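You operate a simulated robot arm through the tools that you are given. There is no shell and no other tool. Be economical: measure what you need, move in short steps, check, and stop when the job is done.

You run a simulated two-armed robot. Do the job below in one go: nothing can be reset, and whatever is moved stays where it is left.

## Task
End the party lights with a slow fade and park the desk lamp.
Fine: stop the chase, fade the lighting desk's Main out, then press All off; one fade from Full to 0, five to forty seconds long; switch the lamp off and swing it along the wall; other faders, buttons and plugs stay.

It is judged by the outcome, as a careful person would: the job done as asked, and still so three seconds after it is handed in. It fails if anything else is knocked over, pushed out of place, dropped, spilled or broken.

## Robot
Two 7-joint arms with two-finger parallel grippers on one trunk, on a base that drives. Base frame: it is fixed to the floor where the robot stands at the start and does not move with it; the origin is under the middle of the robot, x ahead of it, y to its left, z up; the surface under the hand at the start is at about z = 814. Lengths are in mm, angles in rad, forces in N, time in s.
The left shoulder is at the start at [110, 169, 1517], the right one opposite. With the tool pointing down near the work surface each hand reaches from about 340 to 700 mm from the robot's upright axis, wherever it stands, measured 20 degrees to its own side. Places, roughly: amber-banded plug of the lighting  (4x4x7 cm) [1000, 500, 900]; blue-banded plug beside the lighti (3x3x6 cm) [1000, 300, 900]; chase button [800, 0, 800]; chase speed dial [800, 100, 800]; desk lamp [700, 500, 1100]; dial of the paging box [400, 100, 800]; flash button eight [600, 100, 800]; flash button five [600, 200, 800]; flash button four [600, 300, 800]; flash button one [600, 400, 800]; flash button seven [600, 200, 800]; flash button six [600, 200, 800]; flash button three [600, 300, 800]; flash button two [600, 400, 800]; green speak button [400, 100, 800]; green-banded plug of the lighting  (3x3x6 cm) [1000, 400, 900]. Payload 1.57 kg a hand.
The TCP of each hand is the grasp point between the finger pads, 30 mm short of the fingertips. In the tool frame z runs along the fingers and y along their closing line. The gripper opens to 80 mm. The fingers are 17 mm wide and 12 mm thick; the gripper's body (40 by 82 mm) begins 80 mm behind the TCP.
Orientation is that of the tool frame in the base frame, as a unit quaternion [x, y, z, w]. With the fingers straight down and closing along the base's y, the tool's x points along the base's -x, its y along +y and its z along -z.

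## Interface
- The arms move only by the tool apply_moves. It takes "left_moves", "right_moves" or both (then of equal length, played together; a hand with none holds still); each is a list of rows, each a list of 3 entries, a list of its own where there are three numbers: the shift along the base's x, y, z in units of 250 mm (1.0 is 250 mm), then the turn, a rotation vector about the base's x, y, z in units of 60 degrees (1.0 is 60 degrees), then the gripper command, from -1 (fully open) to 1 (shut), values between in proportion. In form: [[[x, y, z], [wx, wy, wz], gripper], ...]. A call has 1 to 8 rows; each row is the pose to reach, as a shift and turn from the pose commanded when the call began. A call with a number of a shift or a turn outside -1 to 1 is refused whole. Each row takes 0.2 s and may step no farther than 50 mm and 0.15 rad from the row before; otherwise, or with a gripper value out of range, the whole call is refused. A pose out of reach is approached as far as the arm can. The call stops where the force on the tool passes 40 N (or 10 N more than at its start, if that is more) or the arm is blocked; 0.2 s more then pass. The fingers move at their own pace (about 72 mm/s each) and stop on an object; they squeeze with about 43 N. The grip force told is the motor's: it shows also when the fingers shut on nothing. Time passes only in rows, and 0.2 s behind the last, so rows that repeat a pose let the fingers close. It gives the time, the measured TCP pose, the force on the tool (base axes), the opening and the grip force at its end, in the units of the frame above (readings bear some noise), with the torque about the TCP (base axes, N m) and any sound that the robot's microphone picked up.
- Cameras (640 x 400 px; columns grow to the right, rows downward): "scene" is now at [153.2, 20.6, 1698.1]; the picture's right is [0.28, -0.96, 0.00], its down [-0.74, -0.21, -0.64] and it looks along [0.61, 0.18, -0.77] (base axes); focal length 281 px, centre (320, 200). "left" rides on the left gripper at [72, 7, -122] in its tool frame; the picture's right is [-0.09, 1.00, 0.00], its down [-0.84, -0.08, -0.54] and it looks along [-0.54, -0.05, 0.84] (tool axes); focal length 238 px, centre (320, 200). "right" rides on the right gripper at [72, -7, -122] in its tool frame; the picture's right is [0.09, 1.00, 0.00], its down [-0.84, 0.08, -0.54] and it looks along [-0.54, 0.05, 0.84] (tool axes); focal length 238 px, centre (320, 200). There is no depth. A picture from a camera that has moved, and an enlarged one, comes with that camera's place and axes in the base frame and with its lens.
- get_image(camera): a new picture of that camera. The clock stands still meanwhile.
- raise_lower(by): slides the trunk up (or, below 0, down) by that many mm; the arms and the scene camera ride with it, the base frame stays. It gives what a move gives, with no picture.
- base_move(legs): drives the robot by 1 to 6 legs, each [ahead, left, turn to the left] in mm, mm and rad, along the robot's own axes; the way and the turn of a leg run together, so that a leg with both is an arc; at most 1500 mm and 3.142 rad a leg. The arms and the cameras ride along, it lands a little off, and it stops where it bumps. It gives what a move gives.
- turn_head(pan, tilt): turns the head with the scene camera to pan (to the left, within 1.501 rad either way) and tilt (down, from -0.506 to 1.204), counted from straight ahead of the robot. It gives what a move gives.
- close_up(camera, box): a new picture of the part [left, top, right, bottom] of that camera's present view, enlarged. The clock stands still meanwhile.
- sign_off(): hands the job in; it is judged then, once.

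Go step by step. Nothing tells you exact positions but the pictures and the camera data: compare them with the known pose of the tool, close in by small moves and look again before you grip or let go. The budget is 120 turns and 88 pictures, counting those below and the enlarged ones. Unless the task says otherwise, let go and move clear before handing in, and close with one line.

The tools are called as a command line: name --argument value ..., lists and objects as JSON in quotes. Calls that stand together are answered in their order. apply_moves: Moves the arms, as the interface text tells. Its arguments: {"type":"object","properties":{"left_moves":{"type":"array","items":{"type":"array"}},"right_moves":{"type":"array","items":{"type":"array"}}},"required":[]} The other tools are called the same way: raise_lower (by) slides the trunk up or down; base_move (legs) drives the base; turn_head (pan, tilt) turns the head that bears the scene camera; get_image (camera) takes a picture; close_up (camera, box) takes an enlarged picture of a part of a camera's view; sign_off () hands the job in.

At the start:

```text
t: 0.0
left_eef_pos: [525.9, 467.4, 999.5]
left_tcp_rot: [0.0, 1.0, -0.001, 0.0]
left_ft_force: [0.1, 0.1, -0.5]
left_ft_torque: [0.06, 0.03, 0.01]
left_opening: 80.2
left_finger_force: 0.1
right_eef_pos: [676.7, 24.6, 1292.3]
right_tcp_rot: [0.0, 1.0, 0.001, 0.0]
right_ft_force: [0.1, -0.3, 0.6]
right_ft_torque: [0.0, -0.05, -0.01]
right_opening: 80.0
right_finger_force: 0.0
trunk travel left (down, up): [-831.0, 59.0]
robot x, y, heading: [1.0, 0.8, -0.002]
head pan, tilt: [0.281, 0.878]
```

scene: 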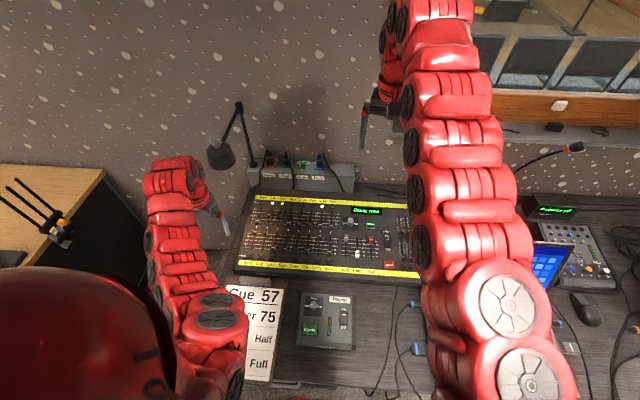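
right: 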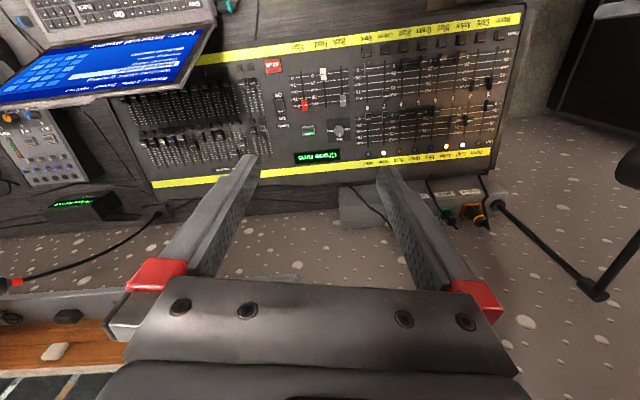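
left: 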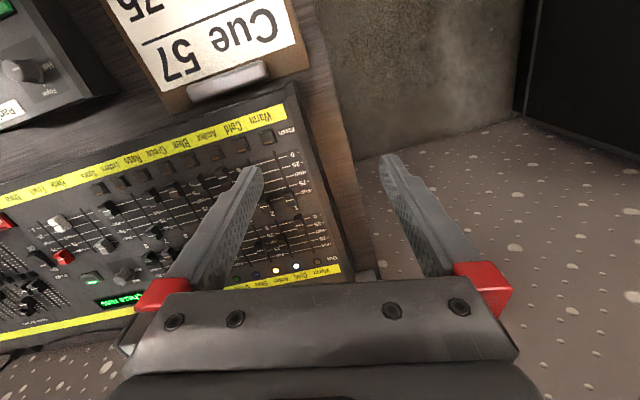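

I see the lighting desk in the middle with the lamp behind on its left. I'll look closely at the desk and lamp before moving.

close_up --camera "scene" --box '[230, 180, 430, 305]'

close_up --camera "right" --box '[240, 0, 540, 188]'

close_up --camera "scene" --box '[190, 80, 380, 200]'

```text
3.20 times, centred on (330, 242) of scene
camera zoom: at [153.2, 20.6, 1698.1], right [0.28, -0.96, 0.0], down [-0.74, -0.21, -0.64], along [0.61, 0.18, -0.77], focal length 900 px, centre (288, 64)
```

zoom: 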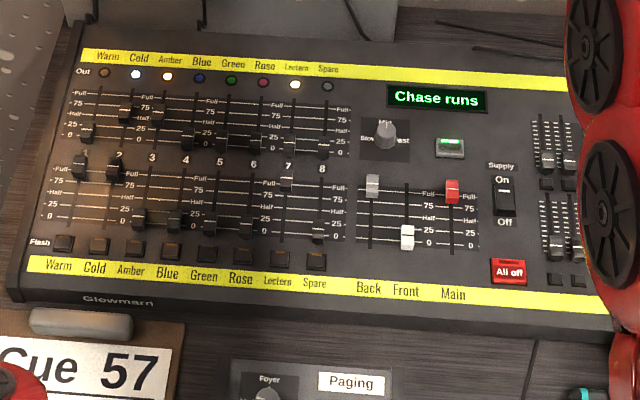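

```text
2.13 times, centred on (390, 94) of right
camera zoom: at [604.6, 18.7, 1415.0], right [-0.09, 1.0, 0.0], down [0.84, 0.08, 0.54], along [0.54, 0.05, -0.84], focal length 507 px, centre (171, 426)
```

zoom: 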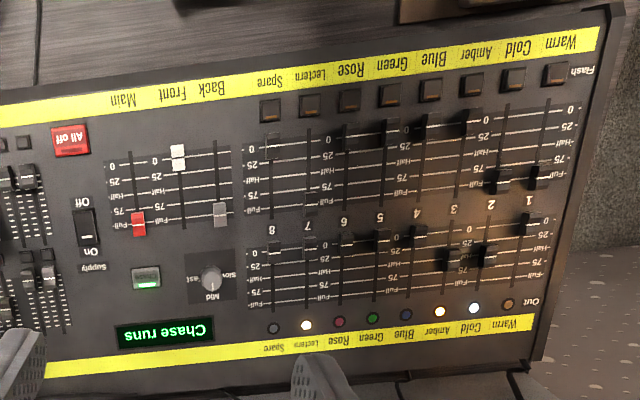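

```text
3.33 times, centred on (285, 140) of scene
camera zoom: at [153.2, 20.6, 1698.1], right [0.28, -0.96, 0.0], down [-0.74, -0.21, -0.64], along [0.61, 0.18, -0.77], focal length 938 px, centre (437, 400)
```

zoom: 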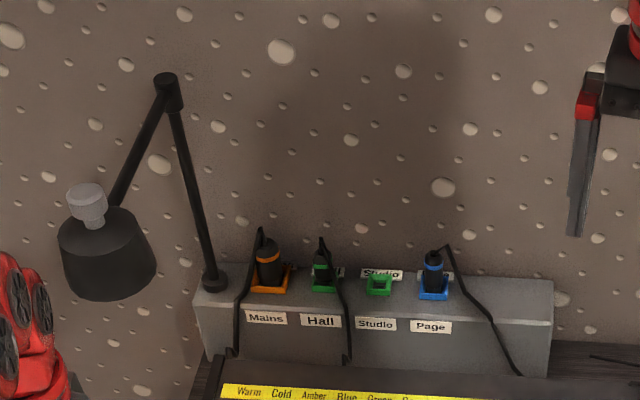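

The desk is readable: the chase runs, Main (red) is at Full and All off is bottom right. I'll check the table edge in front of the robot, since the chase button looks too far to reach from here.

turn_head --pan 0.0 --tilt 1.2

get_image --camera "scene"

turn_head --pan 0.5 --tilt 0.6

get_image --camera "scene"

```text
t: 0.8
left_eef_pos: [525.4, 468.4, 999.8]
left_tcp_rot: [-0.001, 1.0, 0.0, 0.0]
left_ft_force: [0.9, 0.3, -0.3]
left_ft_torque: [0.01, 0.02, -0.03]
left_opening: 80.1
left_finger_force: 0.0
right_eef_pos: [677.1, 24.1, 1292.9]
right_tcp_rot: [-0.001, 1.0, 0.0, 0.0]
right_ft_force: [0.1, 0.4, -1.3]
right_ft_torque: [-0.01, -0.01, -0.01]
right_opening: 80.0
right_finger_force: 0.0
trunk travel left (down, up): [-831.0, 59.0]
robot x, y, heading: [-1.2, -2.8, -0.004]
head pan, tilt: [0.0, 1.201]
```

```text
81 pictures are left
camera scene: at [135.4, -0.6, 1676.5], right [0.0, -1.0, 0.0], down [-0.93, 0.0, -0.36], along [0.36, 0.0, -0.93], focal length 281 px, centre (320, 200)
```

scene: 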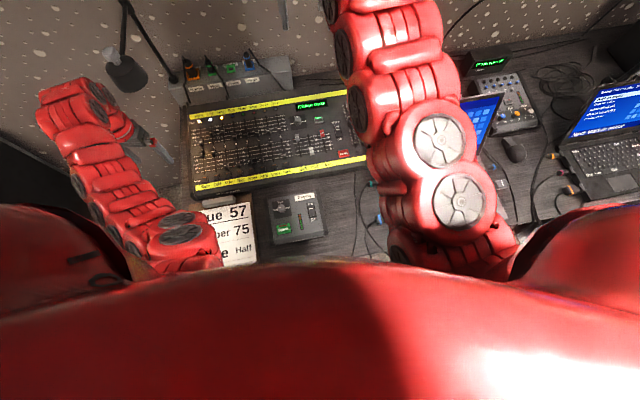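

```text
t: 1.8
left_eef_pos: [525.1, 466.8, 999.1]
left_tcp_rot: [0.0, 1.0, 0.0, 0.0]
left_ft_force: [0.9, -0.2, 0.7]
left_ft_torque: [0.01, -0.04, 0.0]
left_opening: 80.1
left_finger_force: 0.1
right_eef_pos: [676.6, 23.6, 1293.7]
right_tcp_rot: [0.0, 1.0, -0.001, 0.0]
right_ft_force: [-0.5, -0.3, 0.6]
right_ft_torque: [-0.01, -0.01, 0.0]
right_opening: 80.1
right_finger_force: 0.1
trunk travel left (down, up): [-831.0, 59.0]
robot x, y, heading: [3.5, -1.0, 0.002]
head pan, tilt: [0.499, 0.6]
```

```text
80 pictures are left
camera scene: at [157.0, 41.5, 1721.0], right [0.48, -0.88, 0.0], down [-0.5, -0.27, -0.82], along [0.72, 0.39, -0.57], focal length 281 px, centre (320, 200)
```

scene: 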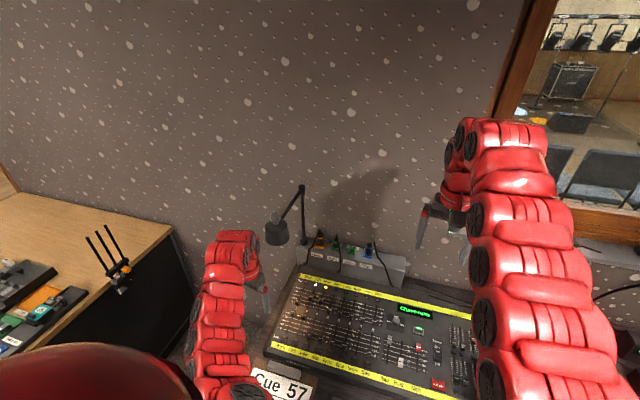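

The robot's own chest hides the table edge ahead. I'll look to the right to find where the front edge runs.

turn_head --pan -0.9 --tilt 0.8

get_image --camera "scene"

```text
t: 3.4
left_eef_pos: [525.9, 467.0, 999.7]
left_tcp_rot: [0.0, 1.0, 0.0, 0.0]
left_ft_force: [0.0, 0.3, 0.5]
left_ft_torque: [-0.01, -0.01, 0.0]
left_opening: 80.3
left_finger_force: 0.0
right_eef_pos: [677.5, 23.8, 1292.9]
right_tcp_rot: [0.0, 1.0, 0.0, 0.001]
right_ft_force: [0.0, -0.1, 0.9]
right_ft_torque: [-0.01, -0.04, 0.01]
right_opening: 80.1
right_finger_force: 0.1
trunk travel left (down, up): [-831.0, 59.0]
robot x, y, heading: [-0.1, 4.4, 0.002]
head pan, tilt: [-0.901, 0.799]
```

```text
79 pictures are left
camera scene: at [129.6, -63.9, 1704.2], right [-0.78, -0.62, 0.0], down [-0.45, 0.56, -0.7], along [0.43, -0.55, -0.72], focal length 281 px, centre (320, 200)
```

scene: 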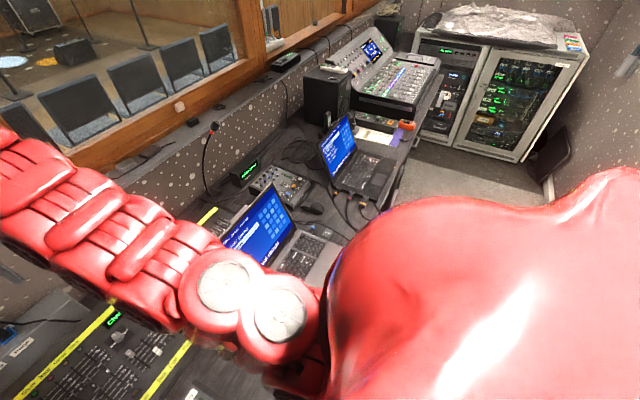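

The table edge lies somewhere near x≈350–450, so I'd rather not drive. I'll test how far the right arm reaches toward the chase button, staying high, with the gripper shut.

apply_moves --right_moves '[[[0.08, -0.015, -0.14], [0, 0, 0], 1], [[0.16, -0.03, -0.28], [0, 0, 0], 1], [[0.25, -0.045, -0.42], [0, 0, 0], 1], [[0.34, -0.06, -0.56], [0, 0, 0], 1], [[0.42, -0.075, -0.7], [0, 0, 0], 1], [[0.42, -0.075, -0.77], [0, 0, 0], 1]]'

turn_head --pan 0.2 --tilt 0.9

get_image --camera "right"

get_image --camera "scene"

```text
t: 4.8
left_eef_pos: [526.2, 466.4, 1000.7]
left_tcp_rot: [0.0, 1.0, 0.001, 0.0]
left_ft_force: [-0.1, 0.8, 0.4]
left_ft_torque: [0.0, 0.04, 0.03]
left_opening: 79.8
left_finger_force: 0.1
right_eef_pos: [708.0, -10.9, 1124.0]
right_tcp_rot: [0.0, 1.0, 0.001, 0.0]
right_ft_force: [-0.6, 0.1, -0.5]
right_ft_torque: [0.02, -0.05, 0.02]
right_opening: 0.0
right_finger_force: 21.5
right hand out of reach, approached as far as the arm can: row 1, 2, 3, 4, 5, 6
trunk travel left (down, up): [-831.0, 59.0]
robot x, y, heading: [-1.5, -0.5, -0.002]
head pan, tilt: [-0.901, 0.799]
```

```text
t: 6.1
left_eef_pos: [526.4, 467.4, 998.9]
left_tcp_rot: [0.0, 1.0, 0.0, 0.0]
left_ft_force: [-0.3, -0.1, -0.1]
left_ft_torque: [-0.03, 0.01, 0.01]
left_opening: 80.0
left_finger_force: 0.1
right_eef_pos: [707.0, -9.4, 1124.4]
right_tcp_rot: [0.001, 1.0, 0.0, 0.001]
right_ft_force: [0.1, 0.1, -0.2]
right_ft_torque: [-0.02, 0.02, -0.02]
right_opening: 0.0
right_finger_force: 21.3
trunk travel left (down, up): [-831.0, 59.0]
robot x, y, heading: [-1.1, -0.8, 0.002]
head pan, tilt: [0.201, 0.901]
```

```text
78 pictures are left
camera right: at [635.3, -14.8, 1246.5], right [-0.09, 1.0, 0.0], down [0.84, 0.08, 0.54], along [0.54, 0.05, -0.84], focal length 238 px, centre (320, 200)
```

right: 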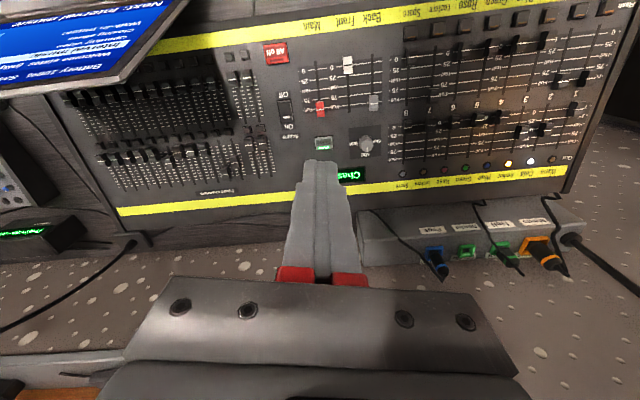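

```text
77 pictures are left
camera scene: at [153.4, 14.5, 1696.3], right [0.2, -0.98, 0.0], down [-0.77, -0.16, -0.62], along [0.61, 0.12, -0.78], focal length 281 px, centre (320, 200)
```

scene: 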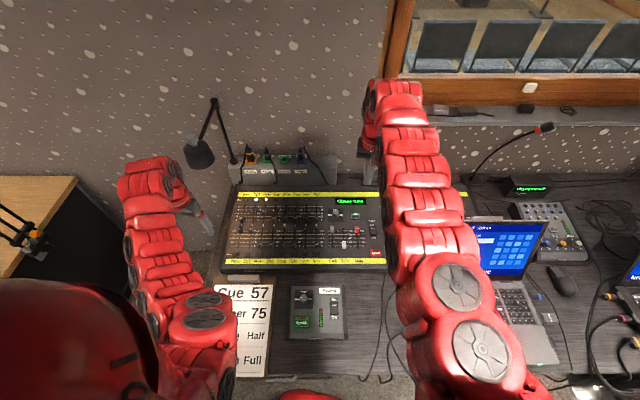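

The right arm falls about 75 mm short in x, so the base must go forward a little. First I pull the left hand back, clear of the lamp.

apply_moves --left_moves '[[[-0.12, 0, 0.1], [0, 0, 0], -1], [[-0.24, 0, 0.2], [0, 0, 0], -1], [[-0.36, 0, 0.3], [0, 0, 0], 1], [[-0.48, 0, 0.4], [0, 0, 0], 1], [[-0.56, 0, 0.5], [0, 0, 0], 1]]' --right_moves '[[[-0.12, 0, 0], [0, 0, 0], 1], [[-0.24, 0, 0], [0, 0, 0], 1], [[-0.36, 0, 0], [0, 0, 0], 1], [[-0.42, 0, 0], [0, 0, 0], 1], [[-0.42, 0, 0], [0, 0, 0], 1]]'

base_move --legs '[[60, 0, 0]]'

```text
t: 7.3
left_eef_pos: [456.6, 474.2, 1022.6]
left_tcp_rot: [-0.001, 1.0, 0.0, 0.002]
left_ft_force: [-1.2, 0.3, 0.6]
left_ft_torque: [0.0, 0.01, 0.01]
left_opening: 0.1
left_finger_force: 18.2
left hand out of reach, approached as far as the arm can: row 2, 3, 4, 5
right_eef_pos: [617.8, -7.8, 1124.7]
right_tcp_rot: [0.0, 1.0, 0.0, 0.002]
right_ft_force: [1.0, 0.4, 0.7]
right_ft_torque: [-0.01, -0.01, -0.01]
right_opening: 0.0
right_finger_force: 21.4
right hand out of reach, approached as far as the arm can: row 4, 5
trunk travel left (down, up): [-831.0, 59.0]
robot x, y, heading: [0.1, -0.9, -0.004]
head pan, tilt: [0.201, 0.901]
```

```text
t: 8.2
left_eef_pos: [483.3, 479.3, 1020.2]
left_tcp_rot: [-0.008, 1.0, 0.0, -0.001]
left_ft_force: [0.8, 0.2, 0.0]
left_ft_torque: [0.0, 0.04, -0.01]
left_opening: 0.0
left_finger_force: 21.5
right_eef_pos: [653.7, -0.3, 1123.2]
right_tcp_rot: [-0.008, 1.0, 0.0, -0.001]
right_ft_force: [0.4, 0.5, 0.2]
right_ft_torque: [0.0, 0.07, -0.01]
right_opening: 0.0
right_finger_force: 21.4
trunk travel left (down, up): [-831.0, 59.0]
robot x, y, heading: [25.7, -5.1, 0.013]
head pan, tilt: [0.201, 0.901]
stopped in leg 1: the robot was blocked; the commanded pose is now the measured one
```

The base touched something after about 30 mm. I'll back off and turn left instead, which brings the right shoulder nearer the lighting desk.

base_move --legs '[[-40, 0, 0], [0, 0, 0.45]]'

turn_head --pan -0.3 --tilt 0.9

get_image --camera "scene"

```text
t: 10.4
left_eef_pos: [193.5, 621.6, 1022.0]
left_tcp_rot: [-0.224, 0.974, 0.0, 0.001]
left_ft_force: [-0.2, 0.2, 0.4]
left_ft_torque: [-0.02, -0.01, -0.01]
left_opening: 0.2
left_finger_force: 20.5
right_eef_pos: [550.4, 258.4, 1124.5]
right_tcp_rot: [-0.224, 0.975, 0.0, 0.0]
right_ft_force: [0.3, 0.1, 0.4]
right_ft_torque: [0.02, 0.02, 0.02]
right_opening: 0.1
right_finger_force: 20.8
trunk travel left (down, up): [-831.0, 59.0]
robot x, y, heading: [-10.0, -0.0, 0.453]
head pan, tilt: [0.201, 0.901]
```

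```text
t: 11.3
left_eef_pos: [194.8, 621.3, 1022.4]
left_tcp_rot: [-0.225, 0.974, 0.0, 0.0]
left_ft_force: [0.1, -0.5, 0.1]
left_ft_torque: [0.02, 0.01, 0.0]
left_opening: 0.0
left_finger_force: 21.4
right_eef_pos: [550.4, 257.7, 1124.4]
right_tcp_rot: [-0.224, 0.975, 0.0, 0.001]
right_ft_force: [-0.1, 0.6, -0.9]
right_ft_torque: [0.03, 0.02, -0.01]
right_opening: 0.2
right_finger_force: 21.1
trunk travel left (down, up): [-831.0, 59.0]
robot x, y, heading: [-6.2, -5.8, 0.455]
head pan, tilt: [-0.3, 0.901]
```

```text
76 pictures are left
camera scene: at [136.8, 41.4, 1696.3], right [0.15, -0.99, 0.0], down [-0.77, -0.12, -0.62], along [0.61, 0.09, -0.78], focal length 281 px, centre (320, 200)
```

scene: 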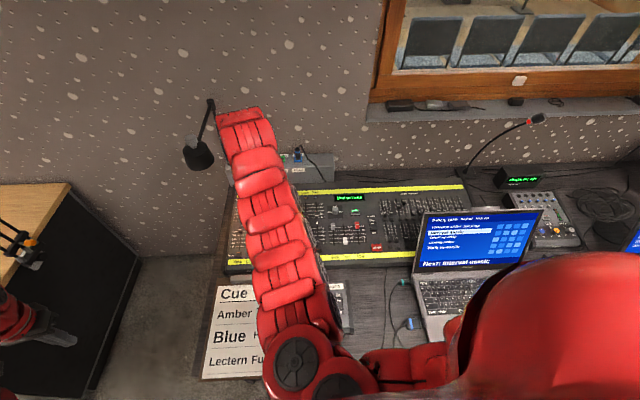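

The turn worked and the way is clear. I bring the right hand over toward the desk's middle, high and squared up, so I can lower the trunk afterwards.

apply_moves --right_moves '[[[0.05, -0.14, 0.08], [0, 0, -0.06], 1], [[0.1, -0.28, 0.16], [0, 0, -0.12], 1], [[0.15, -0.42, 0.24], [0, 0, -0.18], 1], [[0.2, -0.56, 0.32], [0, 0, -0.24], 1], [[0.25, -0.7, 0.4], [0, 0, -0.31], 1], [[0.3, -0.84, 0.48], [0, 0, -0.38], 1], [[0.35, -0.98, 0.56], [0, 0, -0.435], 1]]'

raise_lower --by -200

```text
t: 12.9
left_eef_pos: [193.5, 618.9, 1024.4]
left_tcp_rot: [-0.225, 0.974, 0.002, 0.002]
left_ft_force: [0.0, 0.3, 0.2]
left_ft_torque: [0.03, 0.02, 0.01]
left_opening: 0.1
left_finger_force: 21.5
right_eef_pos: [659.6, 18.4, 1251.4]
right_tcp_rot: [0.002, 1.0, 0.001, 0.001]
right_ft_force: [0.5, -0.4, 1.2]
right_ft_torque: [0.08, -0.01, -0.04]
right_opening: 0.0
right_finger_force: 21.5
right hand out of reach, approached as far as the arm can: row 1, 2, 3, 4, 5, 6, 7
trunk travel left (down, up): [-831.0, 59.0]
robot x, y, heading: [-9.6, -5.2, 0.447]
head pan, tilt: [-0.3, 0.901]
```

```text
t: 15.1
left_eef_pos: [193.1, 622.6, 822.6]
left_tcp_rot: [-0.225, 0.974, 0.0, 0.001]
left_ft_force: [-0.8, 0.3, 0.3]
left_ft_torque: [0.02, -0.04, 0.03]
left_opening: 0.0
left_finger_force: 21.6
right_eef_pos: [659.1, 22.3, 1051.8]
right_tcp_rot: [0.002, 1.0, -0.001, 0.002]
right_ft_force: [-0.3, 0.1, -1.4]
right_ft_torque: [0.02, 0.0, 0.01]
right_opening: 0.0
right_finger_force: 21.5
trunk travel left (down, up): [-631.0, 259.0]
robot x, y, heading: [-6.9, 0.4, 0.447]
head pan, tilt: [-0.3, 0.901]
```

Trunk is 200 lower. Now I test the reach toward the chase button at a safe height.

apply_moves --right_moves '[[[0.1, -0.02, -0.05], [0, 0, 0], 1], [[0.2, -0.04, -0.1], [0, 0, 0], 1], [[0.3, -0.06, -0.15], [0, 0, 0], 1], [[0.4, -0.07, -0.2], [0, 0, 0], 1], [[0.49, -0.08, -0.25], [0, 0, 0], 1], [[0.49, -0.08, -0.25], [0, 0, 0], 1]]'

get_image --camera "scene"

get_image --camera "right"

```text
t: 16.5
left_eef_pos: [194.5, 621.6, 822.7]
left_tcp_rot: [-0.224, 0.975, 0.001, 0.0]
left_ft_force: [0.2, -0.5, 0.1]
left_ft_torque: [0.01, 0.01, 0.01]
left_opening: 0.0
left_finger_force: 20.8
right_eef_pos: [771.7, 4.3, 989.8]
right_tcp_rot: [0.002, 1.0, 0.001, 0.002]
right_ft_force: [-0.9, 0.5, -0.3]
right_ft_torque: [-0.03, 0.03, -0.01]
right_opening: 0.0
right_finger_force: 21.3
right hand out of reach, approached as far as the arm can: row 5, 6
trunk travel left (down, up): [-631.0, 259.0]
robot x, y, heading: [-14.4, -4.9, 0.452]
head pan, tilt: [-0.3, 0.901]
```

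```text
75 pictures are left
camera scene: at [137.0, 40.9, 1496.3], right [0.15, -0.99, 0.0], down [-0.78, -0.12, -0.62], along [0.61, 0.09, -0.78], focal length 281 px, centre (320, 200)
```

scene: 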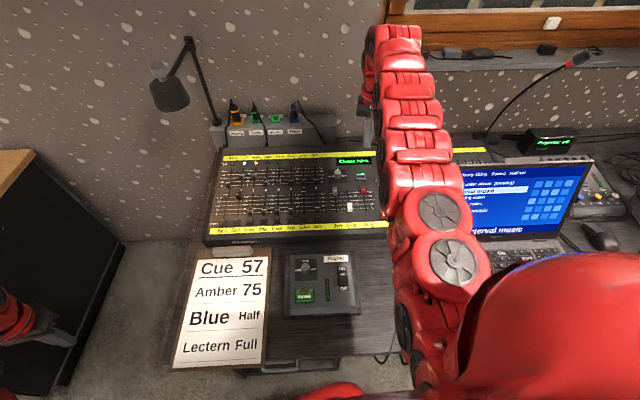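

```text
74 pictures are left
camera right: at [699.3, -2.0, 1111.5], right [-0.09, 1.0, 0.0], down [0.84, 0.07, 0.54], along [0.54, 0.05, -0.84], focal length 238 px, centre (320, 200)
```

right: 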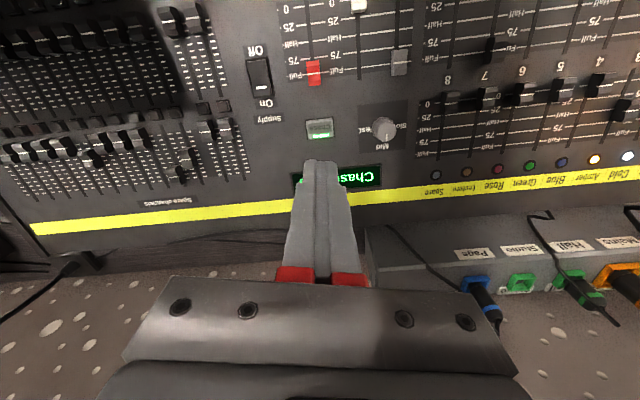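

The reach suffices now. The chase button computes to about (781, 6, ~822); I come down to ~40 mm above it and look again.

apply_moves --right_moves '[[[0.02, 0.004, -0.15], [0, 0, 0], 1], [[0.04, 0.008, -0.3], [0, 0, 0], 1], [[0.04, 0.008, -0.4], [0, 0, 0], 1], [[0.04, 0.008, -0.4], [0, 0, 0], 1]]'

get_image --camera "right"

close_up --camera "scene" --box '[290, 100, 450, 200]'

```text
t: 17.5
left_eef_pos: [192.6, 621.7, 821.7]
left_tcp_rot: [-0.224, 0.975, 0.0, 0.0]
left_ft_force: [0.1, -0.4, -1.5]
left_ft_torque: [0.0, 0.02, -0.02]
left_opening: 0.1
left_finger_force: 21.0
right_eef_pos: [770.8, 4.0, 892.6]
right_tcp_rot: [0.002, 1.0, 0.0, 0.002]
right_ft_force: [-0.1, 0.6, -0.1]
right_ft_torque: [0.0, -0.02, -0.03]
right_opening: 0.1
right_finger_force: 21.3
right hand out of reach, approached as far as the arm can: row 1, 2, 3, 4
trunk travel left (down, up): [-631.0, 259.0]
robot x, y, heading: [-7.4, -5.8, 0.451]
head pan, tilt: [-0.3, 0.901]
```

```text
73 pictures are left
camera right: at [697.7, -2.3, 1014.6], right [-0.09, 1.0, 0.0], down [0.83, 0.07, 0.55], along [0.54, 0.05, -0.84], focal length 238 px, centre (320, 200)
```

right: 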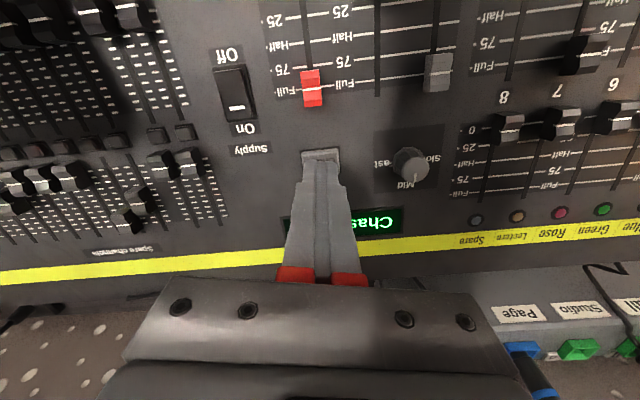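

```text
4.00 times, centred on (370, 150) of scene
camera zoom: at [136.1, 41.7, 1496.4], right [0.15, -0.99, 0.0], down [-0.77, -0.12, -0.62], along [0.61, 0.09, -0.78], focal length 1126 px, centre (120, 400)
```

zoom: 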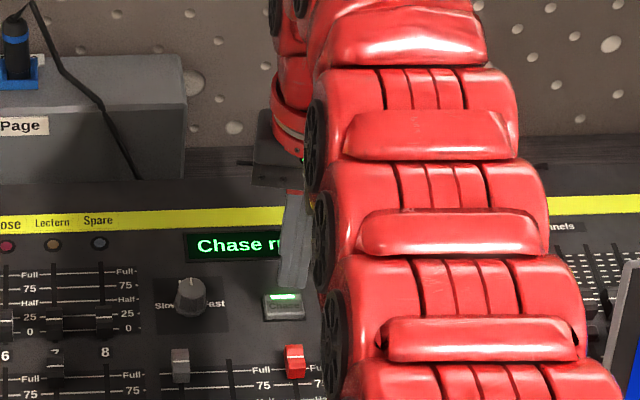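

The fingertip hangs over the button's front half, at the reach limit. A small forward tilt of the tool gains the missing centimetre.

apply_moves --right_moves '[[[0.0, 0.004, 0], [0, -0.1, 0], 1], [[0.0, 0.008, 0], [0, -0.2, 0], 1], [[0.0, 0.008, 0], [0, -0.2, 0], 1]]'

get_image --camera "right"

```text
t: 18.3
left_eef_pos: [194.2, 621.8, 822.0]
left_tcp_rot: [-0.224, 0.974, 0.001, 0.001]
left_ft_force: [1.5, -0.6, 0.2]
left_ft_torque: [-0.02, 0.0, 0.03]
left_opening: 0.0
left_finger_force: 21.0
right_eef_pos: [768.1, 6.8, 892.2]
right_tcp_rot: [0.002, 0.994, 0.0, 0.106]
right_ft_force: [0.3, -0.3, -0.1]
right_ft_torque: [-0.01, 0.01, -0.01]
right_opening: 0.0
right_finger_force: 21.3
trunk travel left (down, up): [-631.0, 259.0]
robot x, y, heading: [-11.6, -4.9, 0.452]
head pan, tilt: [-0.3, 0.901]
```

```text
71 pictures are left
camera right: at [672.4, 0.9, 997.5], right [-0.09, 1.0, -0.02], down [0.7, 0.07, 0.71], along [0.7, 0.05, -0.71], focal length 238 px, centre (320, 200)
```

right: 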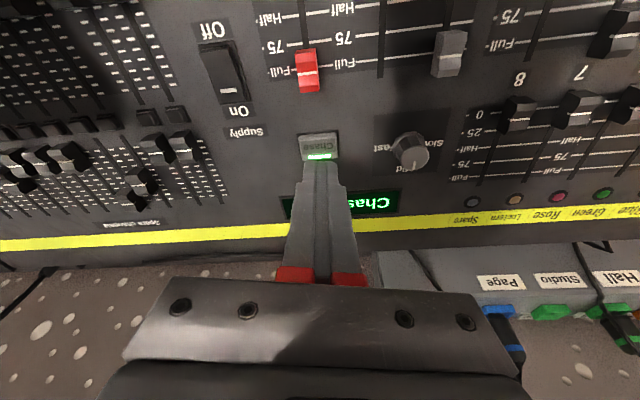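

Now the tip is just over the button's centre. I press straight down gently in small steps.

apply_moves --right_moves '[[[0.008, -0.004, -0.04], [0, 0, 0], 1], [[0.012, -0.004, -0.07], [0, 0, 0], 1], [[0.012, -0.004, -0.085], [0, 0, 0], 1], [[0.012, -0.004, -0.095], [0, 0, 0], 1]]'

get_image --camera "right"

```text
t: 19.3
left_eef_pos: [193.9, 621.5, 822.9]
left_tcp_rot: [-0.223, 0.975, -0.001, 0.001]
left_ft_force: [0.2, -0.1, -0.3]
left_ft_torque: [-0.02, -0.02, 0.02]
left_opening: 0.0
left_finger_force: 21.0
right_eef_pos: [771.3, 6.2, 868.0]
right_tcp_rot: [0.002, 0.994, 0.0, 0.105]
right_ft_force: [-0.1, 0.2, 0.1]
right_ft_torque: [-0.01, 0.01, 0.02]
right_opening: 0.1
right_finger_force: 21.9
trunk travel left (down, up): [-631.0, 259.0]
robot x, y, heading: [-11.6, -6.0, 0.449]
head pan, tilt: [-0.3, 0.901]
```

```text
70 pictures are left
camera right: at [674.7, -0.5, 973.2], right [-0.09, 1.0, -0.02], down [0.7, 0.07, 0.71], along [0.7, 0.05, -0.71], focal length 238 px, centre (320, 200)
```

right: 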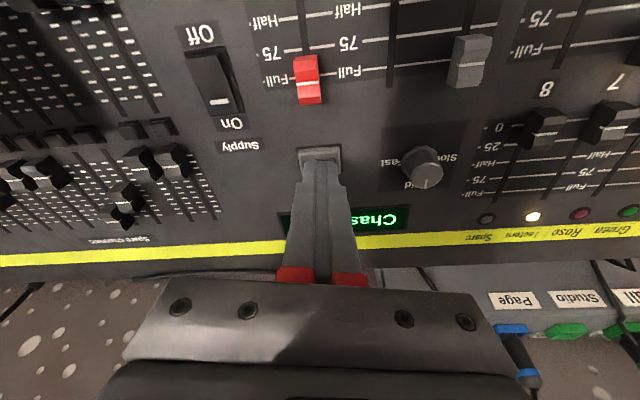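

Still clear; tip at about z 839. Continue down in 2 mm rows.

apply_moves --right_moves '[[[0, 0, -0.008], [0, 0, 0], 1], [[0, 0, -0.016], [0, 0, 0], 1], [[0, 0, -0.024], [0, 0, 0], 1], [[0, 0, -0.032], [0, 0, 0], 1]]'

```text
t: 20.3
left_eef_pos: [194.2, 621.9, 822.9]
left_tcp_rot: [-0.225, 0.974, 0.0, 0.001]
left_ft_force: [0.1, -0.3, -0.5]
left_ft_torque: [-0.01, 0.02, 0.0]
left_opening: 0.1
left_finger_force: 21.6
right_eef_pos: [770.3, 3.8, 861.2]
right_tcp_rot: [0.002, 0.994, 0.0, 0.105]
right_ft_force: [0.6, 0.4, -0.5]
right_ft_torque: [-0.01, 0.01, 0.01]
right_opening: 0.0
right_finger_force: 21.3
trunk travel left (down, up): [-631.0, 259.0]
robot x, y, heading: [-8.4, -4.1, 0.449]
head pan, tilt: [-0.3, 0.901]
```

apply_moves --right_moves '[[[0, 0, -0.008], [0, 0, 0], 1], [[0, 0, -0.016], [0, 0, 0], 1]]'

get_image --camera "right"

```text
t: 20.9
left_eef_pos: [193.4, 622.1, 821.3]
left_tcp_rot: [-0.224, 0.975, 0.0, 0.0]
left_ft_force: [0.1, 0.6, 0.3]
left_ft_torque: [-0.03, -0.02, 0.01]
left_opening: 0.0
left_finger_force: 21.3
right_eef_pos: [770.5, 3.9, 858.5]
right_tcp_rot: [0.001, 0.994, 0.0, 0.105]
right_ft_force: [0.4, -0.4, -0.1]
right_ft_torque: [-0.02, 0.01, 0.0]
right_opening: 0.1
right_finger_force: 21.5
trunk travel left (down, up): [-631.0, 259.0]
robot x, y, heading: [-5.2, -3.1, 0.451]
head pan, tilt: [-0.3, 0.901]
```

```text
69 pictures are left
camera right: at [674.2, -0.8, 962.3], right [-0.09, 1.0, -0.02], down [0.7, 0.07, 0.71], along [0.7, 0.05, -0.71], focal length 238 px, centre (320, 200)
```

right: 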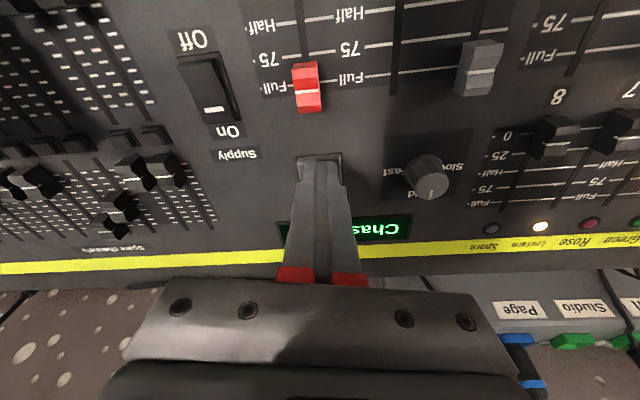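

Very near now, tip around z 829. A few more small steps.

apply_moves --right_moves '[[[0, 0, -0.006], [0, 0, 0], 1], [[0, 0, -0.012], [0, 0, 0], 1], [[0, 0, -0.018], [0, 0, 0], 1]]'

```text
t: 21.7
left_eef_pos: [193.4, 621.4, 822.1]
left_tcp_rot: [-0.224, 0.975, 0.0, 0.001]
left_ft_force: [0.4, -0.3, 0.3]
left_ft_torque: [0.0, -0.02, -0.03]
left_opening: 0.0
left_finger_force: 21.3
right_eef_pos: [772.0, 5.3, 851.2]
right_tcp_rot: [0.002, 0.994, 0.0, 0.107]
right_ft_force: [-0.6, 0.5, 1.0]
right_ft_torque: [0.01, 0.01, -0.01]
right_opening: 0.0
right_finger_force: 21.1
trunk travel left (down, up): [-631.0, 259.0]
robot x, y, heading: [-10.3, -5.4, 0.454]
head pan, tilt: [-0.3, 0.901]
```

apply_moves --right_moves '[[[0, 0, -0.006], [0, 0, 0], 1], [[0, 0, -0.012], [0, 0, 0], 1]]'

close_up --camera "right" --box '[240, 100, 440, 225]'

```text
t: 22.3
left_eef_pos: [193.6, 622.4, 821.3]
left_tcp_rot: [-0.224, 0.975, 0.001, 0.001]
left_ft_force: [0.7, 0.3, -0.6]
left_ft_torque: [-0.03, -0.05, 0.0]
left_opening: 0.0
left_finger_force: 21.0
right_eef_pos: [770.6, 4.6, 850.8]
right_tcp_rot: [0.001, 0.994, 0.001, 0.106]
right_ft_force: [-0.2, 1.1, 3.6]
right_ft_torque: [0.04, -0.03, -0.04]
right_opening: 0.0
right_finger_force: 21.5
trunk travel left (down, up): [-631.0, 259.0]
robot x, y, heading: [-5.8, -4.8, 0.45]
head pan, tilt: [-0.3, 0.901]
heard: click
```

```text
3.20 times, centred on (340, 162) of right
camera zoom: at [674.6, -1.3, 955.3], right [-0.09, 1.0, -0.02], down [0.7, 0.07, 0.71], along [0.71, 0.05, -0.71], focal length 763 px, centre (256, 320)
```

zoom: 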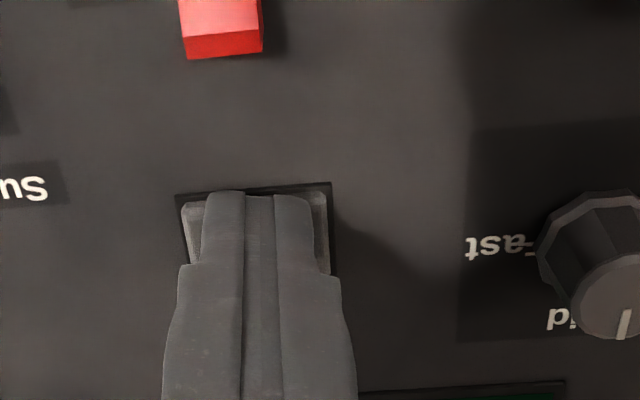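

A click was heard. I rise and check the display.

apply_moves --right_moves '[[[0, 0, 0.1], [0, 0, 0], 1], [[0, 0, 0.2], [0, 0, 0], 1]]'

get_image --camera "right"

close_up --camera "scene" --box '[290, 100, 450, 200]'

```text
t: 22.9
left_eef_pos: [195.1, 621.1, 822.8]
left_tcp_rot: [-0.224, 0.975, 0.0, 0.001]
left_ft_force: [-0.2, 0.5, -0.8]
left_ft_torque: [-0.01, 0.0, 0.01]
left_opening: 0.0
left_finger_force: 21.4
right_eef_pos: [770.1, 7.0, 899.5]
right_tcp_rot: [0.001, 0.994, -0.001, 0.107]
right_ft_force: [0.0, 0.2, 0.6]
right_ft_torque: [0.04, -0.02, 0.04]
right_opening: 0.0
right_finger_force: 21.2
trunk travel left (down, up): [-631.0, 259.0]
robot x, y, heading: [-10.5, -4.3, 0.448]
head pan, tilt: [-0.3, 0.901]
```

```text
67 pictures are left
camera right: at [674.4, 1.6, 1005.4], right [-0.09, 1.0, -0.02], down [0.7, 0.07, 0.71], along [0.71, 0.05, -0.71], focal length 238 px, centre (320, 200)
```

right: 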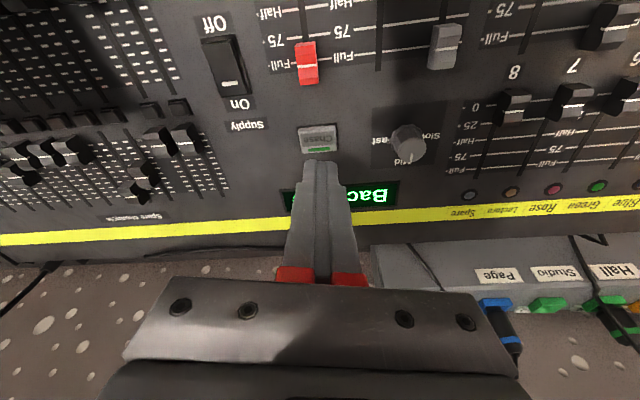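

```text
4.00 times, centred on (370, 150) of scene
camera zoom: at [136.4, 41.4, 1496.3], right [0.15, -0.99, 0.0], down [-0.77, -0.12, -0.62], along [0.61, 0.09, -0.78], focal length 1126 px, centre (120, 400)
```

zoom: 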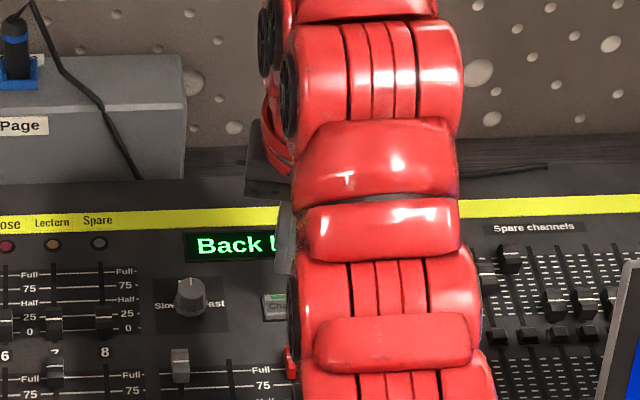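

The display now starts "Back …", so the chase has stopped. Next I straighten the tool and hover behind the Main cap (about (723, -5)), then look.

apply_moves --right_moves '[[[-0.04, -0.02, 0], [0, 0.1, 0], 1], [[-0.076, -0.045, -0.02], [0, 0.2, 0], 1], [[-0.076, -0.045, -0.02], [0, 0.2, 0], 1]]'

get_image --camera "right"

```text
t: 23.7
left_eef_pos: [194.9, 621.5, 821.4]
left_tcp_rot: [-0.225, 0.974, 0.001, 0.001]
left_ft_force: [0.2, 0.3, -0.4]
left_ft_torque: [-0.02, -0.01, 0.0]
left_opening: 0.0
left_finger_force: 21.7
right_eef_pos: [751.1, -6.3, 894.7]
right_tcp_rot: [0.002, 1.0, 0.0, 0.001]
right_ft_force: [0.0, 0.6, 0.6]
right_ft_torque: [0.0, 0.01, 0.0]
right_opening: 0.1
right_finger_force: 21.7
trunk travel left (down, up): [-631.0, 259.0]
robot x, y, heading: [-9.7, -6.0, 0.447]
head pan, tilt: [-0.3, 0.901]
```

```text
65 pictures are left
camera right: at [678.4, -10.4, 1016.3], right [-0.09, 1.0, 0.0], down [0.84, 0.07, 0.54], along [0.54, 0.05, -0.84], focal length 238 px, centre (320, 200)
```

right: 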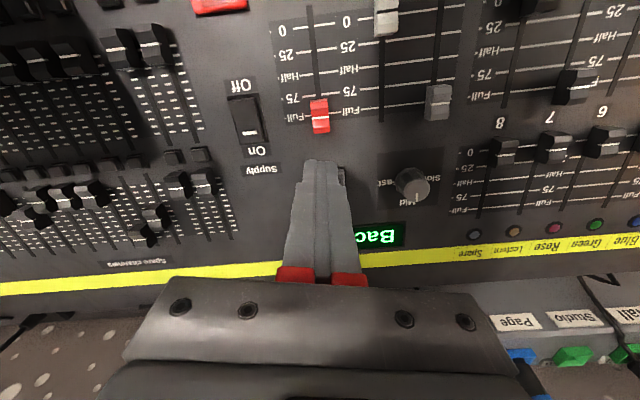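

The cap's rear edge is at about x 737 and the tip at 742–760, so there's room behind it. I lower the tip to about z 826, behind the cap.

apply_moves --right_moves '[[[0.008, 0.004, -0.05], [0, 0, 0], 1], [[0.008, 0.004, -0.1], [0, 0, 0], 1], [[0.008, 0.004, -0.13], [0, 0, 0], 1], [[0.008, 0.004, -0.155], [0, 0, 0], 1]]'

get_image --camera "right"

close_up --camera "scene" --box '[290, 100, 450, 200]'

```text
t: 24.7
left_eef_pos: [194.0, 621.0, 822.6]
left_tcp_rot: [-0.224, 0.975, 0.0, 0.001]
left_ft_force: [-0.5, -0.4, 0.5]
left_ft_torque: [-0.01, -0.01, -0.02]
left_opening: 0.1
left_finger_force: 20.9
right_eef_pos: [751.4, -4.0, 856.1]
right_tcp_rot: [0.001, 1.0, 0.0, 0.001]
right_ft_force: [0.1, -0.1, -0.6]
right_ft_torque: [0.01, 0.01, -0.02]
right_opening: 0.0
right_finger_force: 21.0
trunk travel left (down, up): [-631.0, 259.0]
robot x, y, heading: [-11.3, -3.0, 0.45]
head pan, tilt: [-0.3, 0.901]
```

```text
64 pictures are left
camera right: at [680.3, -10.3, 978.6], right [-0.09, 1.0, 0.0], down [0.84, 0.07, 0.54], along [0.54, 0.05, -0.84], focal length 238 px, centre (320, 200)
```

right: 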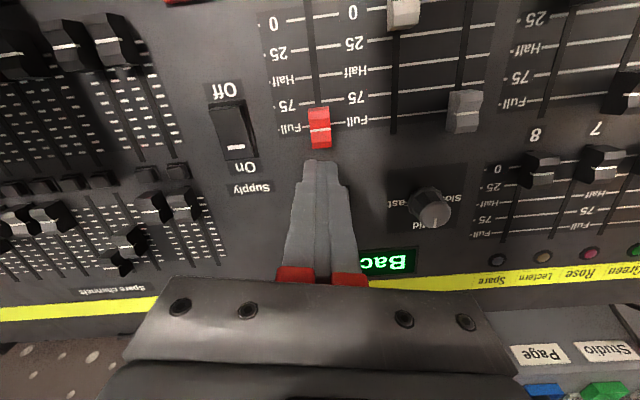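

```text
4.00 times, centred on (370, 150) of scene
camera zoom: at [136.7, 41.3, 1496.3], right [0.15, -0.99, 0.0], down [-0.77, -0.12, -0.62], along [0.61, 0.09, -0.78], focal length 1126 px, centre (120, 400)
```

zoom: 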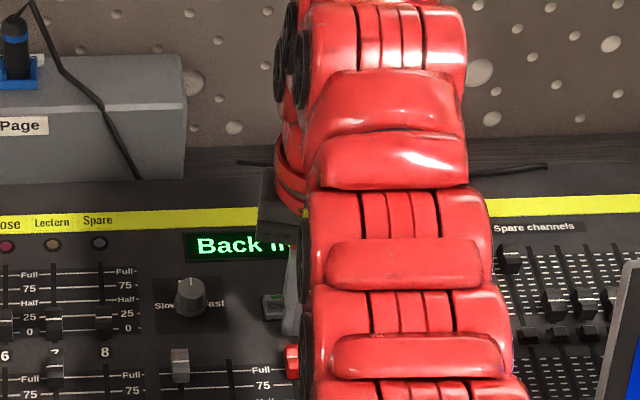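

I lower 4 mm more and then begin the fade: steady pushes of 10 mm per call toward the robot.

apply_moves --right_moves '[[[0, 0, -0.008], [0, 0, 0], 1], [[0, 0, -0.016], [0, 0, 0], 1], [[-0.005, 0, -0.016], [0, 0, 0], 1], [[-0.01, 0, -0.016], [0, 0, 0], 1], [[-0.015, 0, -0.016], [0, 0, 0], 1], [[-0.02, 0, -0.016], [0, 0, 0], 1], [[-0.025, 0, -0.016], [0, 0, 0], 1], [[-0.03, 0, -0.016], [0, 0, 0], 1]]'

get_image --camera "right"

```text
t: 26.5
left_eef_pos: [194.6, 622.1, 821.9]
left_tcp_rot: [-0.225, 0.974, 0.0, 0.0]
left_ft_force: [-0.8, -0.3, 0.0]
left_ft_torque: [-0.02, -0.01, 0.0]
left_opening: 0.0
left_finger_force: 21.2
right_eef_pos: [745.2, -5.2, 851.5]
right_tcp_rot: [0.002, 1.0, 0.0, 0.002]
right_ft_force: [1.4, 0.0, -0.1]
right_ft_torque: [-0.03, -0.03, -0.03]
right_opening: 0.0
right_finger_force: 21.5
trunk travel left (down, up): [-631.0, 259.0]
robot x, y, heading: [-6.9, -6.2, 0.454]
head pan, tilt: [-0.3, 0.901]
```

```text
62 pictures are left
camera right: at [673.4, -10.9, 975.2], right [-0.09, 1.0, 0.0], down [0.83, 0.07, 0.55], along [0.54, 0.05, -0.84], focal length 238 px, centre (320, 200)
```

right: 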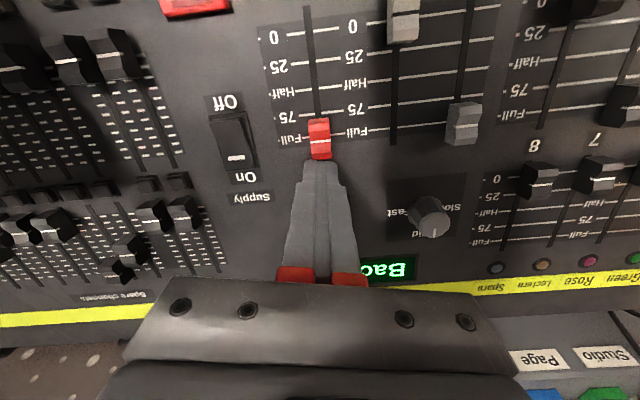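

Just touching. I run the fade now in consecutive even calls.

apply_moves --right_moves '[[[-0.005, 0, 0], [0, 0, 0], 1], [[-0.01, 0, 0], [0, 0, 0], 1], [[-0.015, 0, 0], [0, 0, 0], 1], [[-0.02, 0, 0], [0, 0, 0], 1], [[-0.025, 0, 0], [0, 0, 0], 1], [[-0.03, 0, 0], [0, 0, 0], 1], [[-0.035, 0, 0], [0, 0, 0], 1], [[-0.04, 0, 0], [0, 0, 0], 1]]'

get_image --camera "right"

```text
t: 28.3
left_eef_pos: [193.7, 622.3, 822.6]
left_tcp_rot: [-0.224, 0.975, 0.0, 0.001]
left_ft_force: [0.5, -0.1, 0.1]
left_ft_torque: [0.01, -0.02, 0.01]
left_opening: 0.1
left_finger_force: 21.0
right_eef_pos: [736.4, -5.0, 851.9]
right_tcp_rot: [0.002, 1.0, 0.0, 0.002]
right_ft_force: [0.7, -0.3, 0.4]
right_ft_torque: [0.02, -0.02, -0.03]
right_opening: 0.0
right_finger_force: 21.3
trunk travel left (down, up): [-631.0, 259.0]
robot x, y, heading: [-6.6, -8.4, 0.453]
head pan, tilt: [-0.3, 0.901]
```

```text
61 pictures are left
camera right: at [663.5, -11.1, 974.4], right [-0.09, 1.0, 0.0], down [0.84, 0.07, 0.54], along [0.54, 0.05, -0.84], focal length 238 px, centre (320, 200)
```

right: 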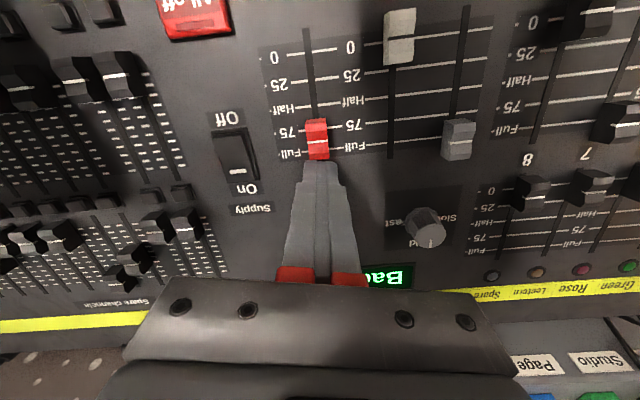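

The cap follows. Continue evenly.

apply_moves --right_moves '[[[-0.005, 0, 0], [0, 0, 0], 1], [[-0.01, 0, 0], [0, 0, 0], 1], [[-0.015, 0, 0], [0, 0, 0], 1], [[-0.02, 0, 0], [0, 0, 0], 1], [[-0.025, 0, 0], [0, 0, 0], 1], [[-0.03, 0, 0], [0, 0, 0], 1], [[-0.035, 0, 0], [0, 0, 0], 1], [[-0.04, 0, 0], [0, 0, 0], 1]]'

apply_moves --right_moves '[[[-0.005, 0, 0], [0, 0, 0], 1], [[-0.01, 0, 0], [0, 0, 0], 1], [[-0.015, 0, 0], [0, 0, 0], 1], [[-0.02, 0, 0], [0, 0, 0], 1], [[-0.025, 0, 0], [0, 0, 0], 1], [[-0.03, 0, 0], [0, 0, 0], 1], [[-0.035, 0, 0], [0, 0, 0], 1], [[-0.04, 0, 0], [0, 0, 0], 1]]'

get_image --camera "right"

```text
t: 30.1
left_eef_pos: [194.1, 621.4, 823.3]
left_tcp_rot: [-0.224, 0.975, 0.0, 0.001]
left_ft_force: [-0.4, 0.5, -0.6]
left_ft_torque: [-0.01, 0.0, 0.05]
left_opening: 0.1
left_finger_force: 21.6
right_eef_pos: [725.1, -5.3, 853.3]
right_tcp_rot: [0.002, 1.0, 0.001, 0.001]
right_ft_force: [0.4, -0.1, -0.1]
right_ft_torque: [-0.03, -0.01, 0.0]
right_opening: 0.0
right_finger_force: 21.5
trunk travel left (down, up): [-631.0, 259.0]
robot x, y, heading: [-11.5, -2.7, 0.454]
head pan, tilt: [-0.3, 0.901]
```

```text
t: 31.9
left_eef_pos: [193.9, 621.1, 822.0]
left_tcp_rot: [-0.224, 0.975, 0.001, 0.002]
left_ft_force: [0.1, -0.2, -0.3]
left_ft_torque: [0.01, 0.04, -0.01]
left_opening: 0.1
left_finger_force: 21.5
right_eef_pos: [715.1, -4.7, 852.9]
right_tcp_rot: [0.001, 1.0, 0.0, 0.001]
right_ft_force: [0.3, 0.5, -0.3]
right_ft_torque: [0.03, -0.02, 0.03]
right_opening: 0.0
right_finger_force: 21.4
trunk travel left (down, up): [-631.0, 259.0]
robot x, y, heading: [-11.0, -3.2, 0.452]
head pan, tilt: [-0.3, 0.901]
```

```text
60 pictures are left
camera right: at [642.7, -10.3, 974.4], right [-0.09, 1.0, 0.0], down [0.84, 0.07, 0.54], along [0.54, 0.05, -0.84], focal length 238 px, centre (320, 200)
```

right: 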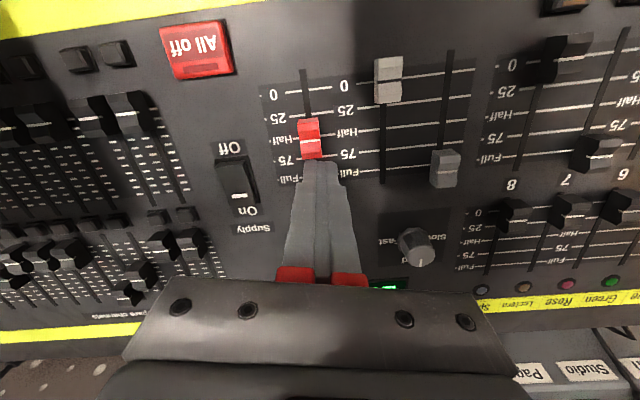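

At about half. Continue.

apply_moves --right_moves '[[[-0.005, 0, 0], [0, 0, 0], 1], [[-0.01, 0, 0], [0, 0, 0], 1], [[-0.015, 0, 0], [0, 0, 0], 1], [[-0.02, 0, 0], [0, 0, 0], 1], [[-0.025, 0, 0], [0, 0, 0], 1], [[-0.03, 0, 0], [0, 0, 0], 1], [[-0.035, 0, 0], [0, 0, 0], 1], [[-0.04, 0, 0], [0, 0, 0], 1]]'

apply_moves --right_moves '[[[-0.005, 0, 0], [0, 0, 0], 1], [[-0.01, 0, 0], [0, 0, 0], 1], [[-0.015, 0, 0], [0, 0, 0], 1], [[-0.02, 0, 0], [0, 0, 0], 1], [[-0.025, 0, 0], [0, 0, 0], 1], [[-0.03, 0, 0], [0, 0, 0], 1], [[-0.035, 0, 0], [0, 0, 0], 1], [[-0.04, 0, 0], [0, 0, 0], 1]]'

get_image --camera "right"

```text
t: 33.7
left_eef_pos: [194.1, 621.7, 822.0]
left_tcp_rot: [-0.224, 0.975, 0.001, 0.001]
left_ft_force: [-0.6, -0.3, -0.1]
left_ft_torque: [0.02, -0.03, 0.02]
left_opening: 0.2
left_finger_force: 21.3
right_eef_pos: [705.3, -3.6, 853.1]
right_tcp_rot: [0.001, 1.0, 0.0, 0.002]
right_ft_force: [0.1, 0.8, 0.1]
right_ft_torque: [0.04, -0.03, -0.01]
right_opening: 0.1
right_finger_force: 21.2
trunk travel left (down, up): [-631.0, 259.0]
robot x, y, heading: [-9.7, -1.2, 0.453]
head pan, tilt: [-0.3, 0.901]
```

```text
t: 35.5
left_eef_pos: [194.0, 622.9, 821.9]
left_tcp_rot: [-0.223, 0.975, 0.001, 0.001]
left_ft_force: [-0.1, -0.2, 1.0]
left_ft_torque: [0.01, -0.01, 0.01]
left_opening: 0.0
left_finger_force: 21.2
right_eef_pos: [696.8, -6.2, 852.4]
right_tcp_rot: [0.002, 1.0, 0.0, 0.001]
right_ft_force: [0.1, -0.8, 0.1]
right_ft_torque: [-0.03, -0.02, 0.01]
right_opening: 0.0
right_finger_force: 21.3
trunk travel left (down, up): [-631.0, 259.0]
robot x, y, heading: [-10.7, -2.7, 0.452]
head pan, tilt: [-0.3, 0.901]
```

```text
59 pictures are left
camera right: at [624.1, -11.6, 974.5], right [-0.09, 1.0, 0.0], down [0.84, 0.07, 0.54], along [0.54, 0.05, -0.84], focal length 238 px, centre (320, 200)
```

right: 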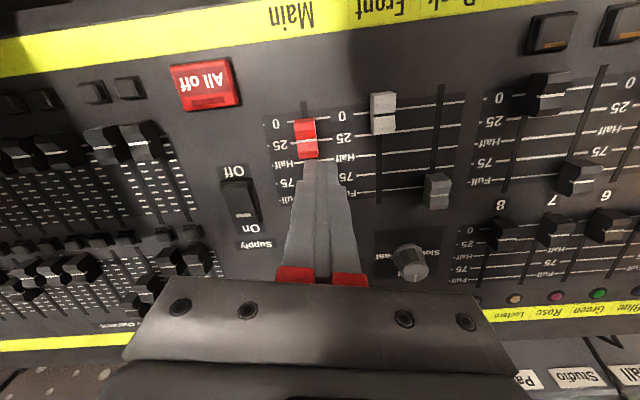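

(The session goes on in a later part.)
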